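You operate a simulated robot arm through the tools that you are given. There is no shell and no other tool. Be economical: measure what you need, move in short steps, check, and stop when the job is done.

You run a simulated robot arm. Do the job below in one go: nothing can be reset, and whatever is moved stays where it is left.

Task
Put the blue bearing on top of the white lot element.

The check looks at the end state, three seconds after you hand in, the way a careful person would. Anything else that was tipped, shoved, dropped, spilled or broken makes it a failure.

Robot
A 6-joint arm with a two-finger parallel gripper, fixed in place. Base frame: the origin is at the foot of the arm, x ahead of it, y to its left, z up; the work surface is at about z = 86. Readings come in cm, rad, newtons and seconds.
With the tool pointing down near the work surface it reaches from about 26 to 68 cm from the base axis. Its first joint turns from -1.152 to 1.152 rad. Payload 2.9 kg.
The TCP is the grasp point between the finger pads, 3 cm short of the fingertips. In the tool frame z runs along the fingers and y along their closing line. Largest opening 11 cm; finger width 2, thickness 1; the body of the gripper, 4.8 by 11.2 cm, starts 5.5 cm behind the TCP.
Orientation is told as [roll, pitch, yaw] about the base's x, y, z axes, in that order, counted from this pose: with the fingers straight down and closing along the base's y, the tool's x points along the base's -x, its y along +y and its z along -z.

Tools
- The arm moves only by the tool play_rows. Its argument "increments" is a list that holds one entry, the list of rows, each a list of 7 numbers: the shift along the base's x, y, z in m, then the turn, a rotation vector about the base's x, y, z in rad, then the finger opening in m, from 0 to 0.11. In form: [[[x, y, z, wx, wy, wz, hand], ...]]. A call has 1 to 8 rows; each row is the pose to reach, as a shift and turn from the pose commanded when the call began. Rows are played at 5 a second. More than 5 cm and 0.15 rad between two rows, or a gripper value outside its range, and nothing of the call is played. A pose out of reach is approached as far as the arm can. The call stops where the force on the tool passes 40 N (or 10 N more than at its start, if that is more) or the arm is blocked; 0.2 s more then pass. Each finger travels about 10.8 cm/s and halts on what it meets, pressing with about 36 N; the grip force reading is that of the motor and also rises with nothing between the fingers. The clock runs only during rows and for 0.2 s after the last one: add rows that repeat a pose to give the fingers time. The reply holds the time, the measured pose of the TCP, the force on the tool along the base axes, the opening and the grip force, in the units named above and with some noise.
- Cameras (640 x 400 px; columns grow to the right, rows downward): "scene" is fixed at [5.02, 41.1, 140.74]; the picture's right is [-0.95, -0.30, 0.00], its down [-0.10, 0.33, -0.94] and it looks along [0.28, -0.89, -0.35] (base axes); focal length 358 px, centre (320, 200). "wrist" rides on the gripper at [7.2, 1.7, -10.3] in the tool frame; the picture's right is [-0.23, 0.97, 0.00], its down [-0.76, -0.18, -0.62] and it looks along [-0.61, -0.14, 0.78] (tool axes); focal length 222 px, centre (320, 200). There is no depth. A picture from a camera that has moved, and an enlarged one, comes with that camera's place and axes in the base frame and with its lens.
- snapshot(camera): a new picture of that camera. No time passes.
- inspect(camera, box): a new picture of the part [left, top, right, bottom] of that camera's present view, enlarged. No time passes.
- sign_off(): hands the job in; it is judged then, once.

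Go step by step. Nothing tells you positions but the pictures and the camera data: compare them with the known pose of the tool, close in by small moves and look again before you grip or let go. The budget is 90 turns and 46 pictures, counting those below and the enlarged ones. Unless the task says otherwise, let go and move clear before handing in, and close with one line.

The tools are called after "Request:" as name(argument=value, ...) on one line, values as JSON. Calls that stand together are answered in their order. play_rows: Moves the arm, as the interface text tells. Its arguments: {"type":"object","properties":{"increments":{"type":"array","items":{"type":"array","items":{"type":"array","items":{"type":"number"}}}}},"required":["increments"]} The other tools are called the same way: snapshot (camera) takes a picture; inspect (camera, box) takes an enlarged picture of a part of a camera's view; sign_off () hands the job in.

At the start:

```text
time: 0.0
tcp_pos: [23.76, -29.94, 113.01]
tool_rot: [-0.001, 0.0, 0.0]
wrist_force: [-0.6, 0.1, -0.2]
finger_gap: 10.99
grasp_force: 0.1
```

scene: 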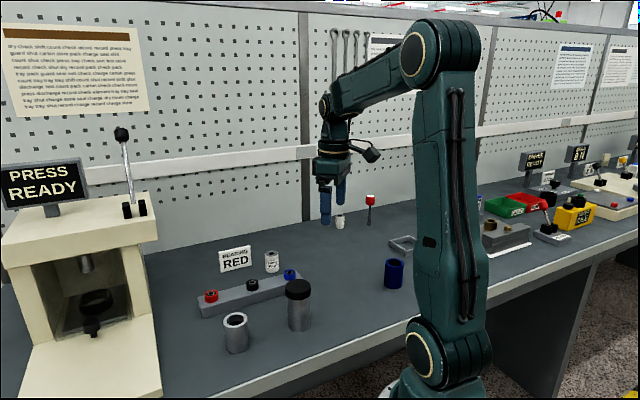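
wrist: 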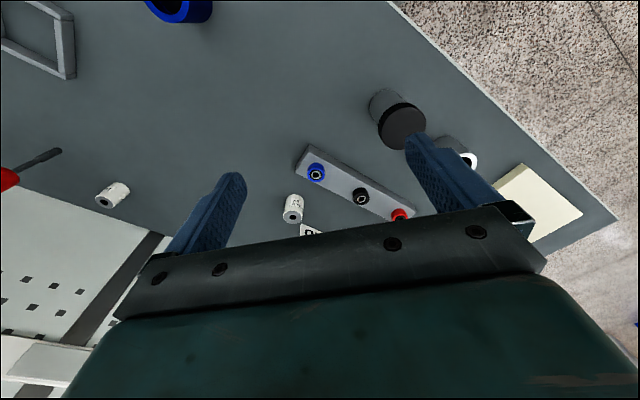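

I see a rack with red, black and blue pieces and two white cylinders. I'll enlarge the views to identify them.

Request:
inspect(camera="scene", box=[180, 230, 340, 330])

Request:
inspect(camera="scene", box=[300, 180, 460, 300])

Request:
inspect(camera="wrist", box=[240, 130, 440, 255])

Request:
inspect(camera="scene", box=[470, 130, 640, 260])

```text
4.00 times, centred on (260, 280) of scene
camera zoom: at [5.02, 41.1, 140.74], right [-0.95, -0.3, 0.0], down [-0.1, 0.33, -0.94], along [0.28, -0.89, -0.35], focal length 1432 px, centre (560, -120)
```

zoom: 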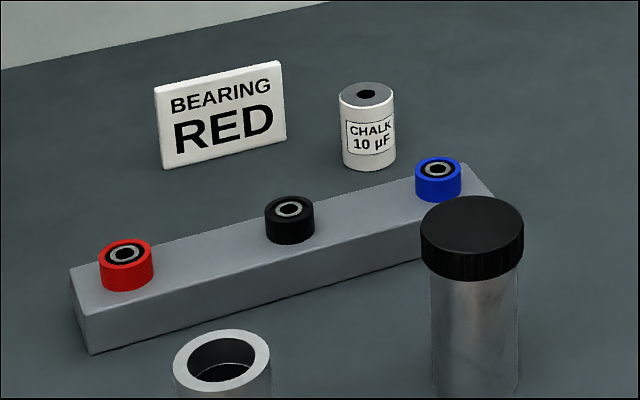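

```text
3.33 times, centred on (380, 240) of scene
camera zoom: at [5.02, 41.1, 140.74], right [-0.95, -0.3, 0.0], down [-0.1, 0.33, -0.94], along [0.28, -0.89, -0.35], focal length 1194 px, centre (120, 67)
```

zoom: 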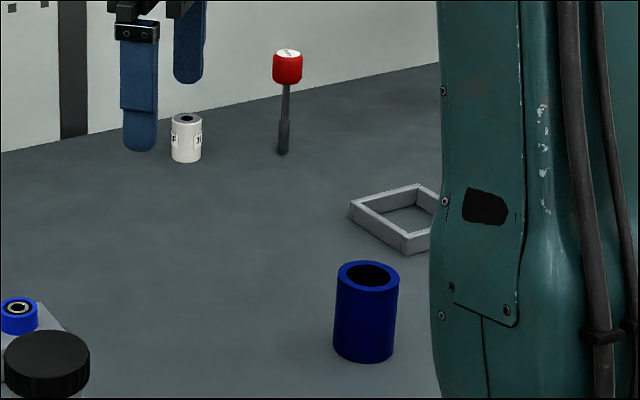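

```text
3.20 times, centred on (340, 192) of wrist
camera zoom: at [16.47, -28.19, 123.29], right [0.23, 0.97, 0.0], down [0.76, -0.18, 0.62], along [0.61, -0.14, -0.78], focal length 711 px, centre (256, 224)
```

zoom: 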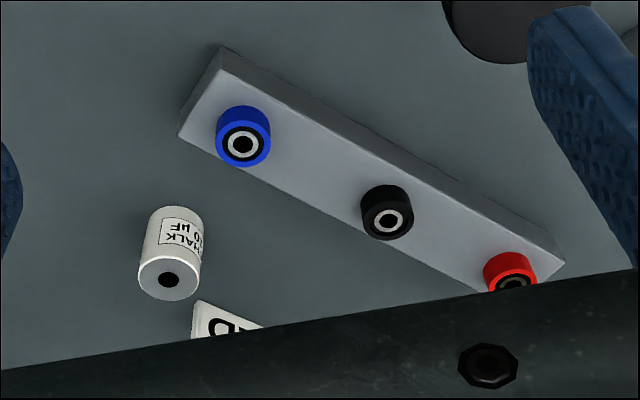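

```text
3.08 times, centred on (555, 195) of scene
camera zoom: at [5.02, 41.1, 140.74], right [-0.95, -0.3, 0.0], down [-0.1, 0.33, -0.94], along [0.28, -0.89, -0.35], focal length 1102 px, centre (-403, 215)
```

zoom: 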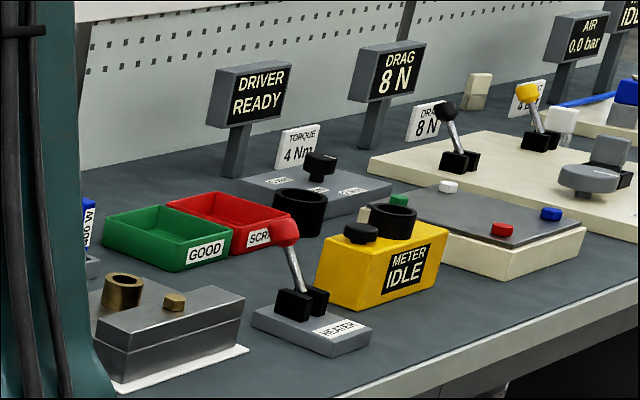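

Two white cylinders carry labels: one is "CHALK 10 µF", the other isn't legible yet. I'll enlarge it.

Request:
inspect(camera="wrist", box=[80, 165, 160, 215])

Request:
inspect(camera="scene", box=[324, 207, 356, 227])

```text
8.00 times, centred on (120, 190) of wrist
camera zoom: at [16.47, -28.19, 123.29], right [0.23, 0.97, 0.0], down [0.76, -0.18, 0.62], along [0.61, -0.14, -0.78], focal length 1777 px, centre (1920, 280)
```

zoom: 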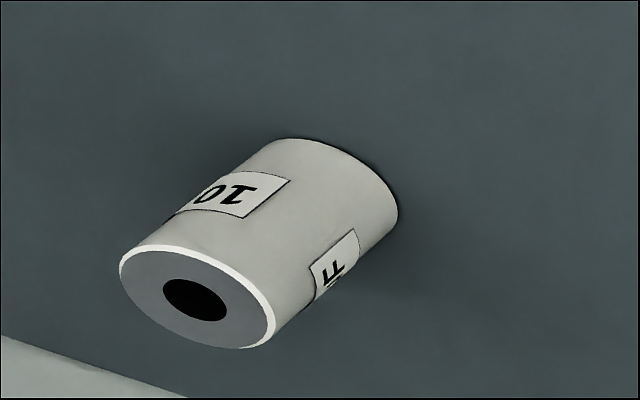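

```text
16.00 times, centred on (340, 217) of scene
camera zoom: at [5.02, 41.1, 140.74], right [-0.95, -0.3, 0.0], down [-0.1, 0.33, -0.94], along [0.28, -0.89, -0.35], focal length 5730 px, centre (0, -72)
```

zoom: 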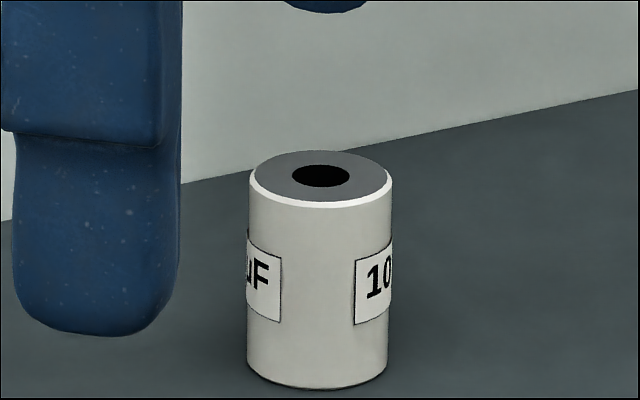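

The reachable white cylinder is at about (44.8, -40.2) with its top at z≈91. The other one is about 80 cm away and out of reach. The blue bearing sits at about (36.7, -33.6) with its top at z≈90.3. I'll move above the bearing and look again.

Request:
play_rows(increments=[[[0.026, -0.007, -0.026, 0, 0, 0, 0.1], [0.052, -0.015, -0.052, 0, 0, 0, 0.085], [0.078, -0.022, -0.078, 0, 0, 0, 0.07], [0.104, -0.03, -0.1, 0, 0, 0, 0.065], [0.129, -0.037, -0.12, 0, 0, 0, 0.065], [0.129, -0.037, -0.13, 0, 0, 0, 0.065], [0.129, -0.037, -0.13, 0, 0, 0, 0.065]]])

Request:
snapshot(camera="wrist")

Request:
snapshot(camera="scene")

```text
time: 1.6
tcp_pos: [36.75, -33.77, 100.09]
tool_rot: [0.001, 0.0, 0.003]
wrist_force: [1.0, 0.9, -0.4]
finger_gap: 6.49
grasp_force: 0.0
```

```text
37 pictures are left
camera wrist: at [29.39, -31.97, 110.3], right [0.23, 0.97, 0.0], down [0.76, -0.18, 0.62], along [0.61, -0.14, -0.78], focal length 222 px, centre (320, 200)
```

wrist: 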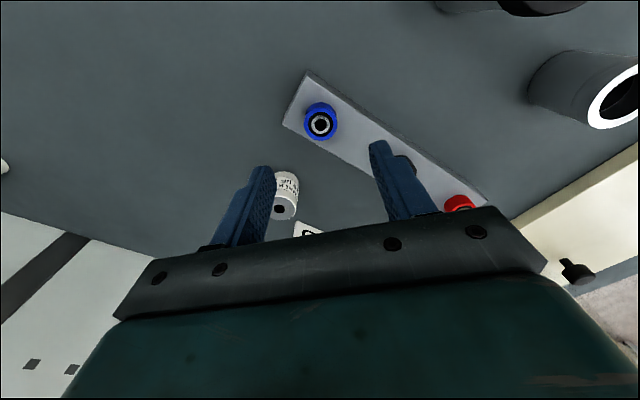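

```text
36 pictures are left
```

scene: 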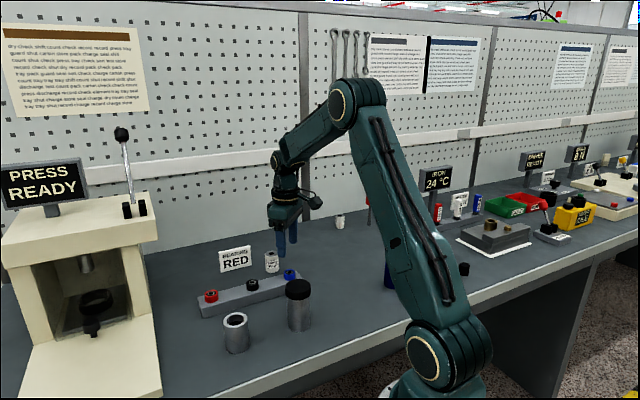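

The arm moved away from some labelled coloured pieces beside an "IRON" display, including a white one. I'll inspect them, since they bear on what "lot element" means.

Request:
inspect(camera="scene", box=[410, 160, 530, 235])

Request:
inspect(camera="wrist", box=[240, 60, 400, 240])

```text
5.33 times, centred on (470, 198) of scene
camera zoom: at [5.02, 41.1, 140.74], right [-0.95, -0.3, 0.0], down [-0.1, 0.33, -0.94], along [0.28, -0.89, -0.35], focal length 1910 px, centre (-480, 213)
```

zoom: 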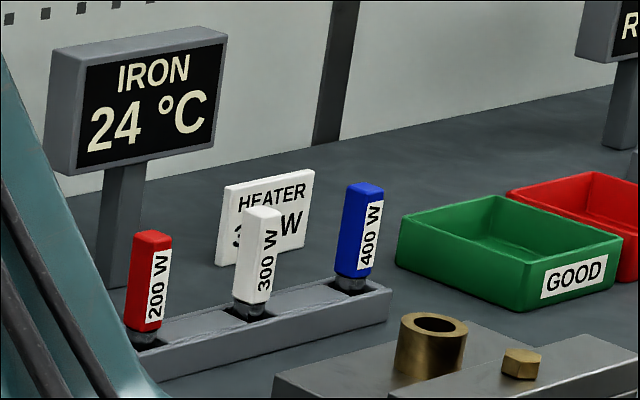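

```text
2.22 times, centred on (320, 150) of wrist
camera zoom: at [29.39, -31.97, 110.3], right [0.23, 0.97, 0.0], down [0.76, -0.18, 0.62], along [0.61, -0.14, -0.78], focal length 494 px, centre (320, 311)
```

zoom: 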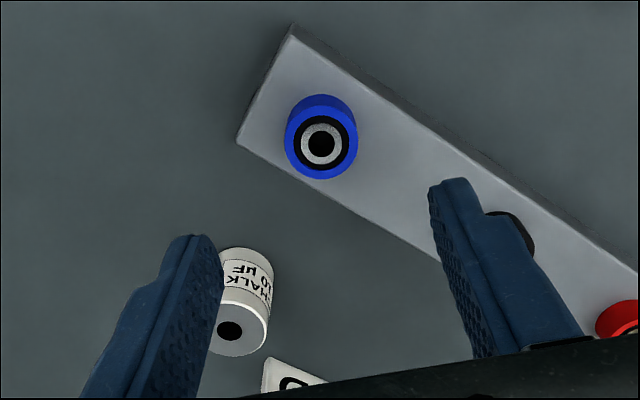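

The 300 W piece is a heater, not a lot part, so the "CHALK 10 µF" cylinder stays the target. The refined positions are bearing (36.5, -33.5) and target (44.7, -40.3). I'll descend around the bearing with the fingertips just above the rack.

Request:
play_rows(increments=[[[-0.002, 0.003, -0.02, 0, 0, 0, 0.06], [-0.002, 0.003, -0.04, 0, 0, 0, 0.06], [-0.002, 0.003, -0.06, 0, 0, 0, 0.06], [-0.002, 0.003, -0.073, 0, 0, 0, 0.06], [-0.002, 0.003, -0.08, 0, 0, 0, 0.06], [-0.002, 0.003, -0.08, 0, 0, 0, 0.06]]])

Request:
snapshot(camera="wrist")

Request:
inspect(camera="scene", box=[220, 220, 340, 310])

```text
time: 3.0
tcp_pos: [36.21, -33.32, 91.95]
tool_rot: [0.0, 0.001, 0.001]
wrist_force: [0.4, 0.5, 0.5]
finger_gap: 5.97
grasp_force: 0.0
```

```text
33 pictures are left
camera wrist: at [29.03, -31.65, 102.29], right [0.23, 0.97, 0.0], down [0.76, -0.18, 0.62], along [0.61, -0.14, -0.78], focal length 222 px, centre (320, 200)
```

wrist: 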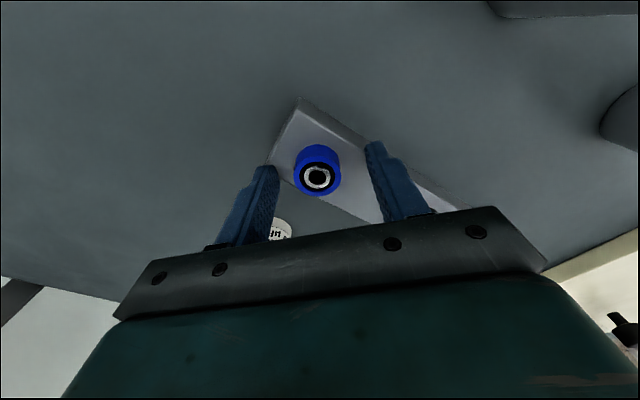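

```text
4.44 times, centred on (280, 265) of scene
camera zoom: at [5.02, 41.1, 140.74], right [-0.95, -0.3, 0.0], down [-0.1, 0.33, -0.94], along [0.28, -0.89, -0.35], focal length 1592 px, centre (498, -89)
```

zoom: 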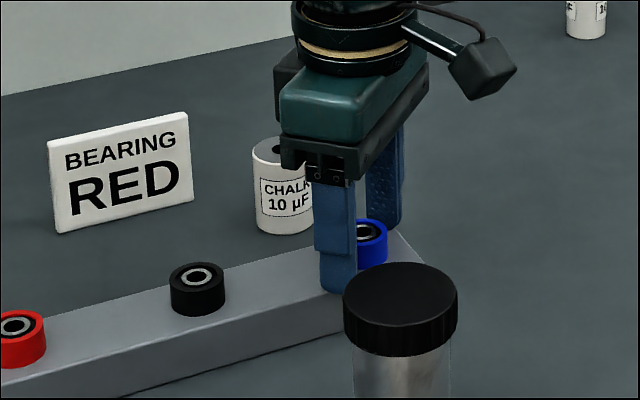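

The bearing is centred between the fingers with the tips just above the rack. I'll close on it.

Request:
play_rows(increments=[[[0.003, -0.001, 0, 0, 0, 0, 0.06], [0.003, -0.001, 0, 0, 0, 0, 0.045], [0.003, -0.001, 0, 0, 0, 0, 0.035], [0.003, -0.001, 0, 0, 0, 0, 0.025], [0.003, -0.001, 0, 0, 0, 0, 0.02], [0.003, -0.001, 0, 0, 0, 0, 0.02], [0.003, -0.001, 0, 0, 0, 0, 0.02]]])

```text
time: 4.6
tcp_pos: [36.73, -33.4, 92.06]
tool_rot: [0.002, 0.001, -0.001]
wrist_force: [-0.5, -0.2, 1.2]
finger_gap: 2.79
grasp_force: 36.3
```

The fingers hold something 2.8 cm wide, which matches the bearing. I'll lift straight up and check.

Request:
play_rows(increments=[[[0, 0, 0.01, 0, 0, 0, 0.02], [0, 0, 0.025, 0, 0, 0, 0.02], [0, 0, 0.045, 0, 0, 0, 0.02], [0, 0, 0.065, 0, 0, 0, 0.02], [0, 0, 0.065, 0, 0, 0, 0.02]]])

Request:
snapshot(camera="wrist")

Request:
inspect(camera="scene", box=[220, 220, 340, 310])

```text
time: 5.8
tcp_pos: [36.78, -33.28, 98.44]
tool_rot: [0.0, 0.0, 0.002]
wrist_force: [0.6, 0.3, -0.5]
finger_gap: 2.0
grasp_force: 0.0
```

```text
31 pictures are left
camera wrist: at [29.39, -31.47, 108.79], right [0.23, 0.97, 0.0], down [0.76, -0.18, 0.62], along [0.61, -0.14, -0.78], focal length 222 px, centre (320, 200)
```

wrist: 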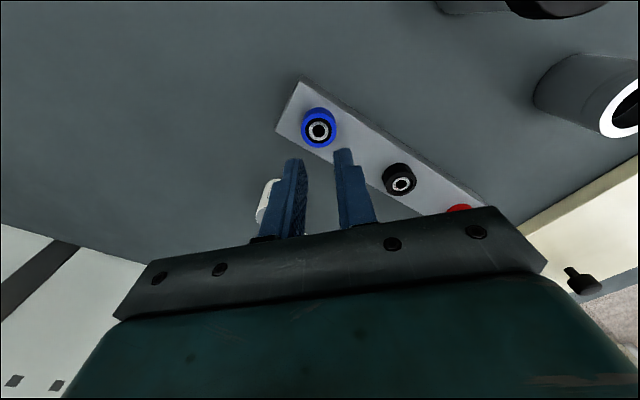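

```text
4.44 times, centred on (280, 265) of scene
camera zoom: at [5.02, 41.1, 140.74], right [-0.95, -0.3, 0.0], down [-0.1, 0.33, -0.94], along [0.28, -0.89, -0.35], focal length 1592 px, centre (498, -89)
```

zoom: 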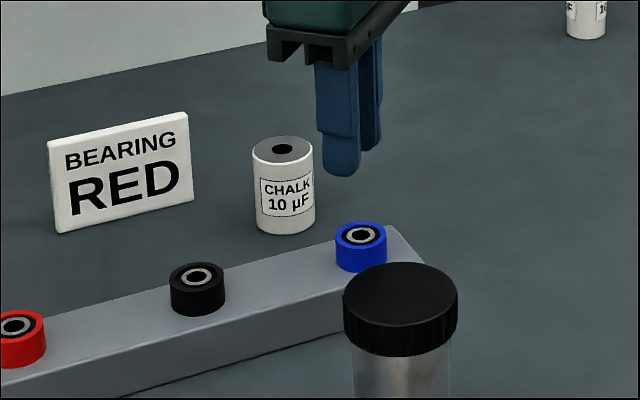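

The fingers slipped off the bearing, because the tips held it too shallowly; nothing else moved. I'll reopen, go down again and find the rack with light touches so I can grip lower.

Request:
play_rows(increments=[[[0, 0, 0, 0, 0, 0, 0.04], [0, 0, 0, 0, 0, 0, 0.06], [-0.001, 0, -0.02, 0, 0, 0, 0.06], [-0.002, 0, -0.04, 0, 0, 0, 0.06], [-0.002, 0, -0.058, 0, 0, 0, 0.06], [-0.002, 0, -0.065, 0, 0, 0, 0.06], [-0.002, 0, -0.068, 0, 0, 0, 0.06], [-0.002, 0, -0.068, 0, 0, 0, 0.06]]])

Request:
inspect(camera="wrist", box=[240, 100, 400, 220])

Request:
inspect(camera="scene", box=[270, 240, 320, 290])

```text
time: 7.6
tcp_pos: [36.43, -33.39, 91.96]
tool_rot: [0.0, 0.0, 0.0]
wrist_force: [-8.5, 10.2, 24.2]
finger_gap: 5.98
grasp_force: 0.0
```

```text
3.33 times, centred on (320, 160) of wrist
camera zoom: at [29.12, -31.58, 102.27], right [0.23, 0.97, 0.0], down [0.76, -0.18, 0.62], along [0.61, -0.14, -0.78], focal length 740 px, centre (320, 333)
```

zoom: 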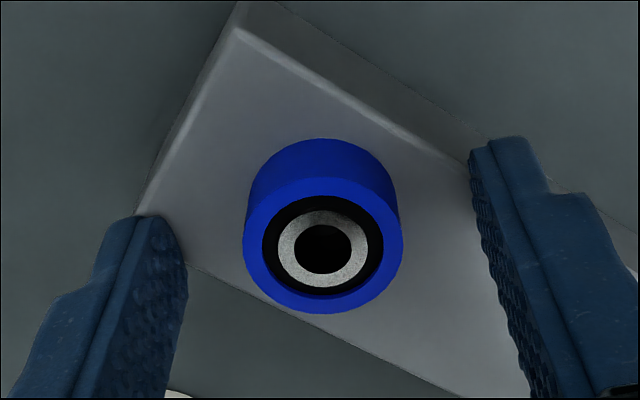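

```text
8.00 times, centred on (295, 265) of scene
camera zoom: at [4.96, 41.15, 140.73], right [-0.95, -0.3, 0.0], down [-0.1, 0.33, -0.94], along [0.28, -0.89, -0.35], focal length 2865 px, centre (520, -320)
```

zoom: 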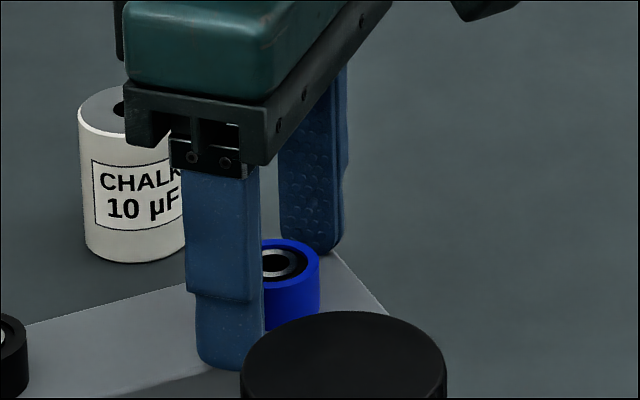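

The tips touch the rack at TCP z≈92, so the rack top is about 89. The bearing centre is about 0.3 cm nearer in x than my last grip. I'll ease off, centre on it and close fully.

Request:
play_rows(increments=[[[0, 0, 0.003, 0, 0, 0, 0.06], [-0.003, -0.001, 0.003, 0, 0, 0, 0.05], [-0.003, -0.001, 0.002, 0, 0, 0, 0.04], [-0.003, -0.001, 0.002, 0, 0, 0, 0.03], [-0.003, -0.001, 0.002, 0, 0, 0, 0.01], [-0.003, -0.001, 0.002, 0, 0, 0, 0.0], [-0.003, -0.001, 0.002, 0, 0, 0, 0.0], [-0.003, -0.001, 0.002, 0, 0, 0, 0.0]]])

Request:
inspect(camera="wrist", box=[240, 100, 400, 220])

Request:
inspect(camera="scene", box=[270, 240, 320, 290])

```text
time: 9.4
tcp_pos: [36.21, -33.47, 92.08]
tool_rot: [-0.002, -0.001, 0.002]
wrist_force: [2.0, 6.0, 27.2]
finger_gap: 2.82
grasp_force: 35.8
```

```text
3.33 times, centred on (320, 160) of wrist
camera zoom: at [28.93, -31.79, 102.26], right [0.23, 0.97, 0.0], down [0.76, -0.18, 0.62], along [0.61, -0.14, -0.78], focal length 740 px, centre (320, 333)
```

zoom: 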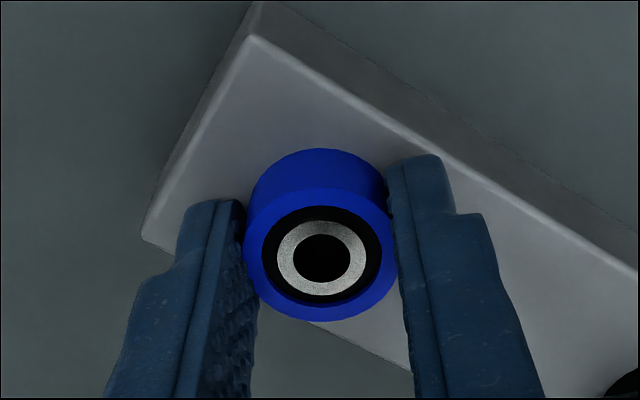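

```text
8.00 times, centred on (295, 265) of scene
camera zoom: at [4.99, 41.14, 140.73], right [-0.95, -0.3, 0.0], down [-0.1, 0.33, -0.94], along [0.28, -0.89, -0.35], focal length 2865 px, centre (520, -320)
```

zoom: 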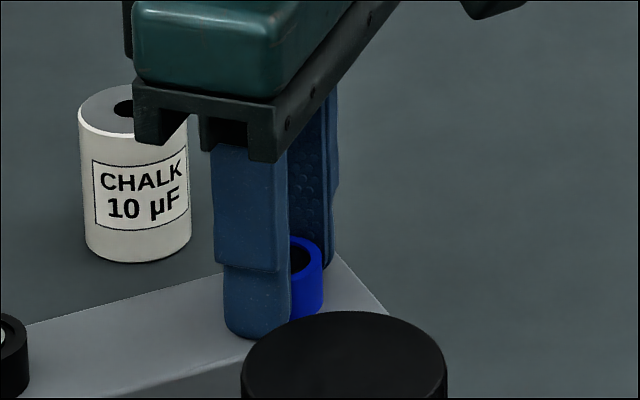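

The bearing is now held squarely and deeper, with the tips on the rack. I'll lift slowly in small steps and watch the gap.

Request:
play_rows(increments=[[[0, 0, 0.001, 0, 0, 0, 0.0], [0, 0, 0.003, 0, 0, 0, 0.0], [0, 0, 0.005, 0, 0, 0, 0.0], [0, 0, 0.007, 0, 0, 0, 0.0], [0, 0, 0.009, 0, 0, 0, 0.0]]])

Request:
inspect(camera="scene", box=[270, 240, 320, 290])

```text
time: 10.6
tcp_pos: [36.13, -33.5, 92.82]
tool_rot: [0.0, 0.0, -0.001]
wrist_force: [0.0, -0.3, -0.7]
finger_gap: 2.78
grasp_force: 36.3
```

```text
8.00 times, centred on (295, 265) of scene
camera zoom: at [5.02, 41.1, 140.74], right [-0.95, -0.3, 0.0], down [-0.1, 0.33, -0.94], along [0.28, -0.89, -0.35], focal length 2865 px, centre (520, -320)
```

zoom: 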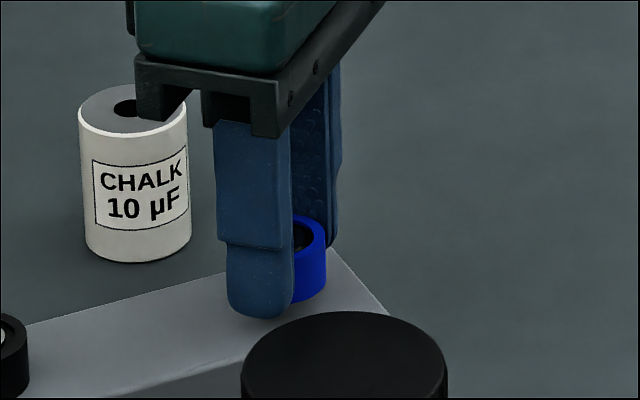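

The bearing came up with the fingers. I'll lift more, gently.

Request:
play_rows(increments=[[[0, 0, 0.008, 0, 0, 0, 0.0], [0, 0, 0.018, 0, 0, 0, 0.0], [0, 0, 0.03, 0, 0, 0, 0.0], [0, 0, 0.042, 0, 0, 0, 0.0], [0, 0, 0.05, 0, 0, 0, 0.0]]])

Request:
snapshot(camera="wrist")

```text
time: 11.8
tcp_pos: [36.41, -33.34, 97.9]
tool_rot: [-0.001, 0.0, 0.001]
wrist_force: [0.6, 0.5, 0.3]
finger_gap: 2.79
grasp_force: 36.1
```

```text
24 pictures are left
camera wrist: at [29.04, -31.72, 108.12], right [0.23, 0.97, 0.0], down [0.76, -0.18, 0.62], along [0.61, -0.14, -0.78], focal length 222 px, centre (320, 200)
```

wrist: 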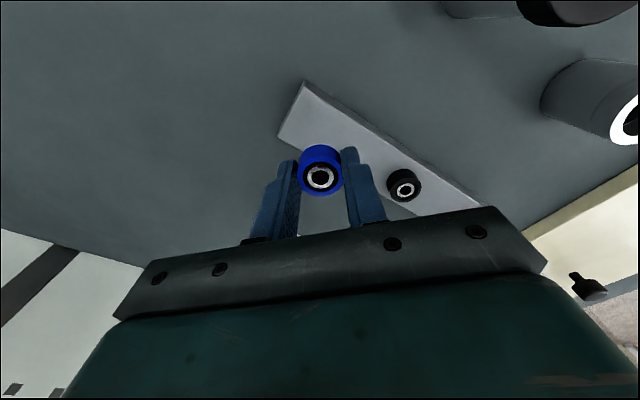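

The bearing is held firmly. Next I'll move it over the white cylinder at a safe height.

Request:
play_rows(increments=[[[0.01, -0.008, 0, 0, 0, 0, 0.0], [0.026, -0.021, 0, 0, 0, 0, 0.0], [0.042, -0.034, 0, 0, 0, 0, 0.0], [0.058, -0.047, 0, 0, 0, 0, 0.0], [0.074, -0.06, 0, 0, 0, 0, 0.0], [0.0845, -0.069, 0, 0, 0, 0, 0.0], [0.0845, -0.069, 0, 0, 0, 0, 0.0]]])

Request:
inspect(camera="wrist", box=[240, 100, 400, 220])

Request:
inspect(camera="scene", box=[230, 200, 310, 280])

```text
time: 13.4
tcp_pos: [44.71, -40.39, 97.93]
tool_rot: [-0.001, 0.0, 0.0]
wrist_force: [-0.2, -0.7, -0.4]
finger_gap: 2.81
grasp_force: 35.7
```

```text
3.33 times, centred on (320, 160) of wrist
camera zoom: at [37.52, -38.62, 108.13], right [0.23, 0.97, 0.0], down [0.76, -0.18, 0.62], along [0.61, -0.14, -0.78], focal length 740 px, centre (320, 333)
```

zoom: 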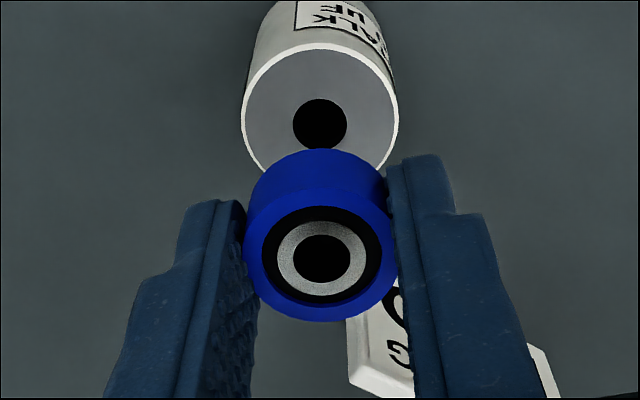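

```text
5.00 times, centred on (270, 240) of scene
camera zoom: at [5.02, 41.1, 140.74], right [-0.95, -0.3, 0.0], down [-0.1, 0.33, -0.94], along [0.28, -0.89, -0.35], focal length 1790 px, centre (570, 0)
```

zoom: 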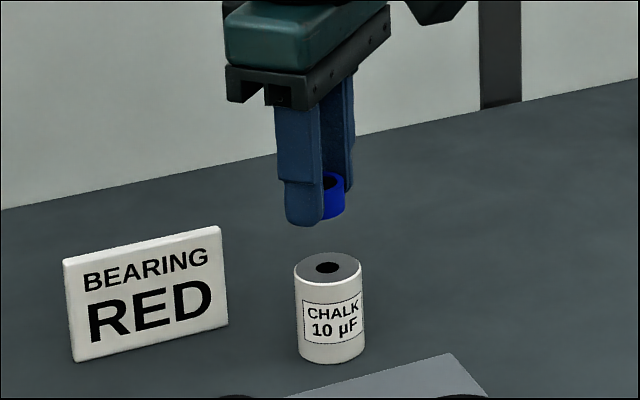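

The bearing is nearly above the cylinder, about 0.15 cm too far in x. I'll correct that, lower most of the way and look.

Request:
play_rows(increments=[[[-0.0015, 0, -0.008, 0, 0, 0, 0.0], [-0.0015, 0, -0.016, 0, 0, 0, 0.0], [-0.0015, 0, -0.024, 0, 0, 0, 0.0], [-0.0015, 0, -0.029, 0, 0, 0, 0.0], [-0.0015, 0, -0.029, 0, 0, 0, 0.0]]])

Request:
inspect(camera="wrist", box=[240, 100, 400, 220])

Request:
inspect(camera="scene", box=[240, 230, 300, 280])

```text
time: 14.6
tcp_pos: [44.58, -40.35, 94.94]
tool_rot: [0.0, 0.001, -0.001]
wrist_force: [-0.3, -0.1, 0.1]
finger_gap: 2.78
grasp_force: 35.4
```

```text
3.33 times, centred on (320, 160) of wrist
camera zoom: at [37.25, -38.68, 105.24], right [0.23, 0.97, 0.0], down [0.76, -0.18, 0.62], along [0.61, -0.14, -0.78], focal length 740 px, centre (320, 333)
```

zoom: 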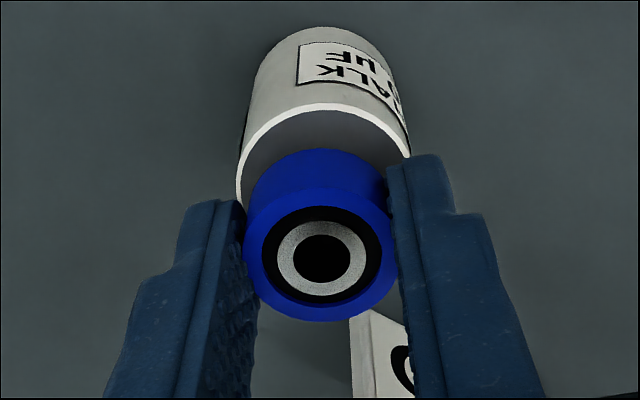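

```text
8.00 times, centred on (270, 255) of scene
camera zoom: at [5.02, 41.1, 140.74], right [-0.95, -0.3, 0.0], down [-0.1, 0.33, -0.94], along [0.28, -0.89, -0.35], focal length 2865 px, centre (720, -240)
```

zoom: 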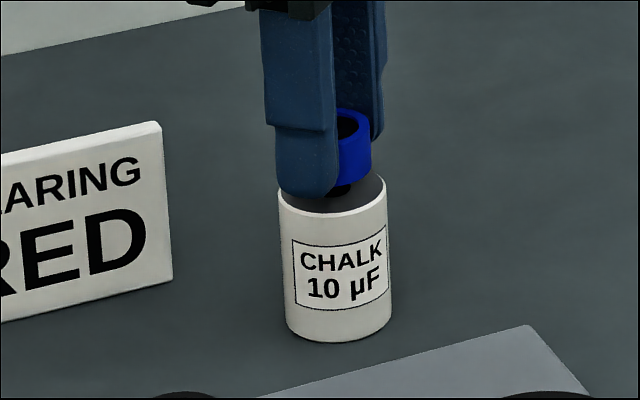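

It is well aligned, with less than about 0.9 cm left to go. I'll trim x by 0.1 cm and lower in small steps.

Request:
play_rows(increments=[[[-0.001, 0, -0.002, 0, 0, 0, 0.0], [-0.001, 0, -0.004, 0, 0, 0, 0.0], [-0.001, 0, -0.006, 0, 0, 0, 0.0], [-0.001, 0, -0.006, 0, 0, 0, 0.0]]])

Request:
inspect(camera="scene", box=[250, 235, 290, 275])

```text
time: 15.6
tcp_pos: [44.4, -40.37, 94.35]
tool_rot: [0.0, 0.001, 0.0]
wrist_force: [0.1, 0.5, -0.2]
finger_gap: 2.79
grasp_force: 36.3
```

```text
10.00 times, centred on (270, 255) of scene
camera zoom: at [5.02, 41.1, 140.74], right [-0.95, -0.3, 0.0], down [-0.1, 0.33, -0.94], along [0.28, -0.89, -0.35], focal length 3581 px, centre (820, -350)
```

zoom: 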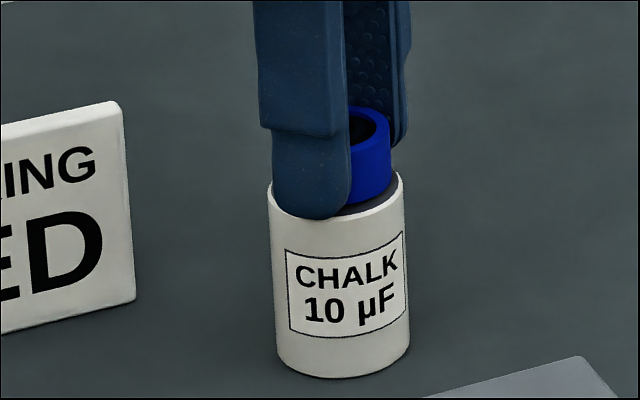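

It is only 2–3 mm above now. I'll go down in 1 mm steps.

Request:
play_rows(increments=[[[0, 0, -0.001, 0, 0, 0, 0.0], [0, 0, -0.002, 0, 0, 0, 0.0], [0, 0, -0.002, 0, 0, 0, 0.0]]])

```text
time: 16.4
tcp_pos: [44.47, -40.51, 94.13]
tool_rot: [-0.002, -0.002, 0.0]
wrist_force: [-3.9, 1.8, 11.3]
finger_gap: 2.78
grasp_force: 35.7
```

Contact is felt at 11 N. I'll check the alignment once before releasing.

Request:
inspect(camera="wrist", box=[240, 100, 400, 220])

Request:
inspect(camera="scene", box=[250, 235, 290, 275])

```text
3.33 times, centred on (320, 160) of wrist
camera zoom: at [37.14, -38.67, 104.45], right [0.23, 0.97, 0.0], down [0.76, -0.18, 0.62], along [0.61, -0.14, -0.78], focal length 740 px, centre (320, 333)
```

zoom: 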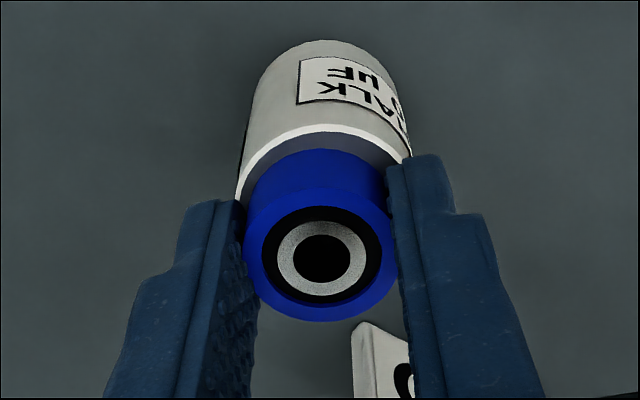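

```text
10.00 times, centred on (270, 255) of scene
camera zoom: at [4.99, 41.12, 140.74], right [-0.95, -0.3, 0.0], down [-0.1, 0.33, -0.94], along [0.28, -0.89, -0.35], focal length 3581 px, centre (820, -350)
```

zoom: 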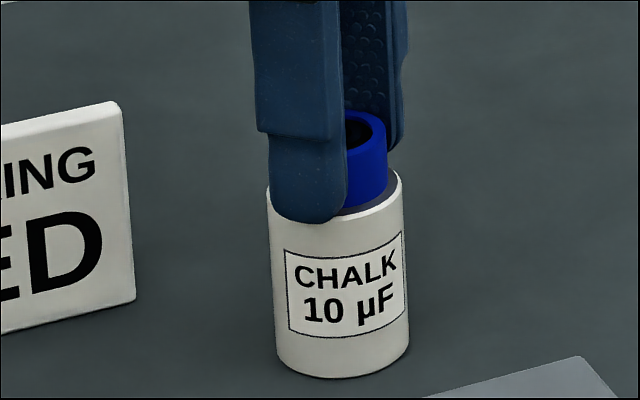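

It is centred and seated. I'll ease up half a millimetre and open.

Request:
play_rows(increments=[[[0, 0, 0.001, 0, 0, 0, 0.0], [0, 0, 0.001, 0, 0, 0, 0.027], [0, 0, 0.001, 0, 0, 0, 0.032], [0, 0, 0.001, 0, 0, 0, 0.038], [0, 0, 0.001, 0, 0, 0, 0.044], [0, 0, 0.001, 0, 0, 0, 0.05], [0, 0, 0.001, 0, 0, 0, 0.05]]])

Request:
inspect(camera="scene", box=[250, 235, 290, 275])

```text
time: 18.0
tcp_pos: [44.56, -40.26, 94.24]
tool_rot: [0.0, -0.001, 0.001]
wrist_force: [-0.4, -1.0, -0.1]
finger_gap: 5.03
grasp_force: 0.2
```

```text
10.00 times, centred on (270, 255) of scene
camera zoom: at [5.02, 41.1, 140.74], right [-0.95, -0.3, 0.0], down [-0.1, 0.33, -0.94], along [0.28, -0.89, -0.35], focal length 3581 px, centre (820, -350)
```

zoom: 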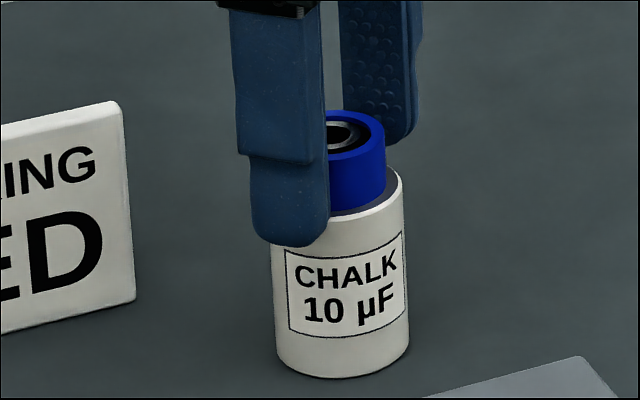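

The bearing rests on the cylinder and the fingers are clear of it. I'll retreat upward.

Request:
play_rows(increments=[[[0, 0, 0.01, 0, 0, 0, 0.05], [0, 0, 0.03, 0, 0, 0, 0.05], [0, 0, 0.06, 0, 0, 0, 0.05], [0, 0, 0.09, 0, 0, 0, 0.05], [-0.02, 0.01, 0.12, 0, 0, 0, 0.05], [-0.05, 0.02, 0.14, 0, 0, 0, 0.05], [-0.05, 0.02, 0.14, 0, 0, 0, 0.05]]])

Request:
inspect(camera="scene", box=[180, 200, 340, 340])

Request:
snapshot(camera="wrist")

```text
time: 19.6
tcp_pos: [39.72, -38.27, 108.33]
tool_rot: [0.0, 0.0, 0.003]
wrist_force: [0.4, 0.0, -0.1]
finger_gap: 5.04
grasp_force: 0.0
```

```text
2.86 times, centred on (260, 270) of scene
camera zoom: at [5.02, 41.1, 140.74], right [-0.95, -0.3, 0.0], down [-0.1, 0.33, -0.94], along [0.28, -0.89, -0.35], focal length 1023 px, centre (491, 0)
```

zoom: 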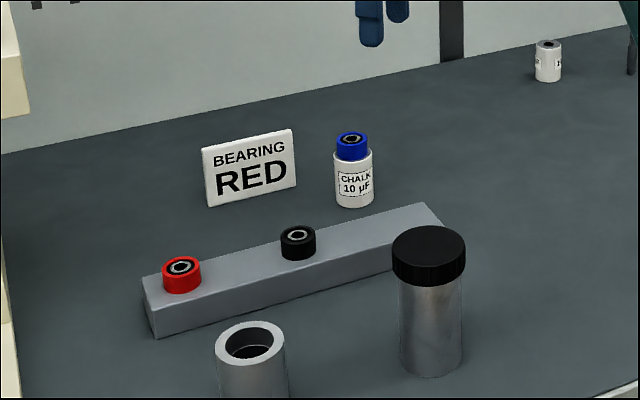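

```text
14 pictures are left
camera wrist: at [32.39, -36.61, 118.62], right [0.23, 0.97, 0.0], down [0.76, -0.18, 0.62], along [0.61, -0.14, -0.78], focal length 222 px, centre (320, 200)
```

wrist: 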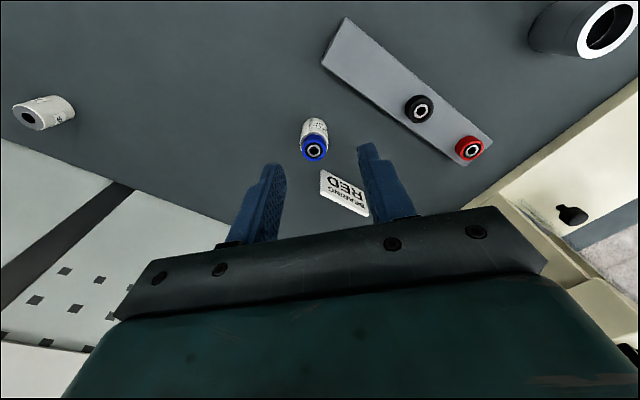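

The bearing stands squarely on the white cylinder and nothing else was disturbed. I'll read the far cylinder's label once to be sure of the target.

Request:
inspect(camera="wrist", box=[4, 85, 84, 135])

```text
8.00 times, centred on (44, 110) of wrist
camera zoom: at [32.39, -36.61, 118.62], right [0.23, 0.97, 0.0], down [0.76, -0.18, 0.62], along [0.61, -0.14, -0.78], focal length 1777 px, centre (2528, 920)
```

zoom: 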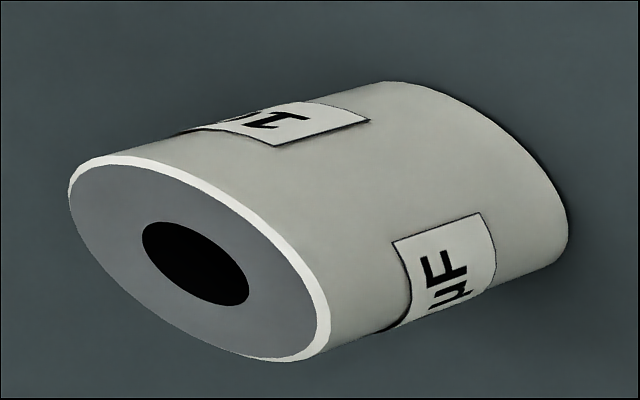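

The far cylinder reads only "10 µF" and carries no lot name, and it is out of reach, so the "CHALK" cylinder is the right target. I'm handing in.

Request:
sign_off()

```text
The job is handed in.
```

The blue bearing is sitting on top of the white "CHALK 10 µF" cylinder, the gripper is clear, and nothing else was moved; no label says "lot", so I took this one because it carries a name and the other white cylinder, marked only "10 µF", is out of reach.
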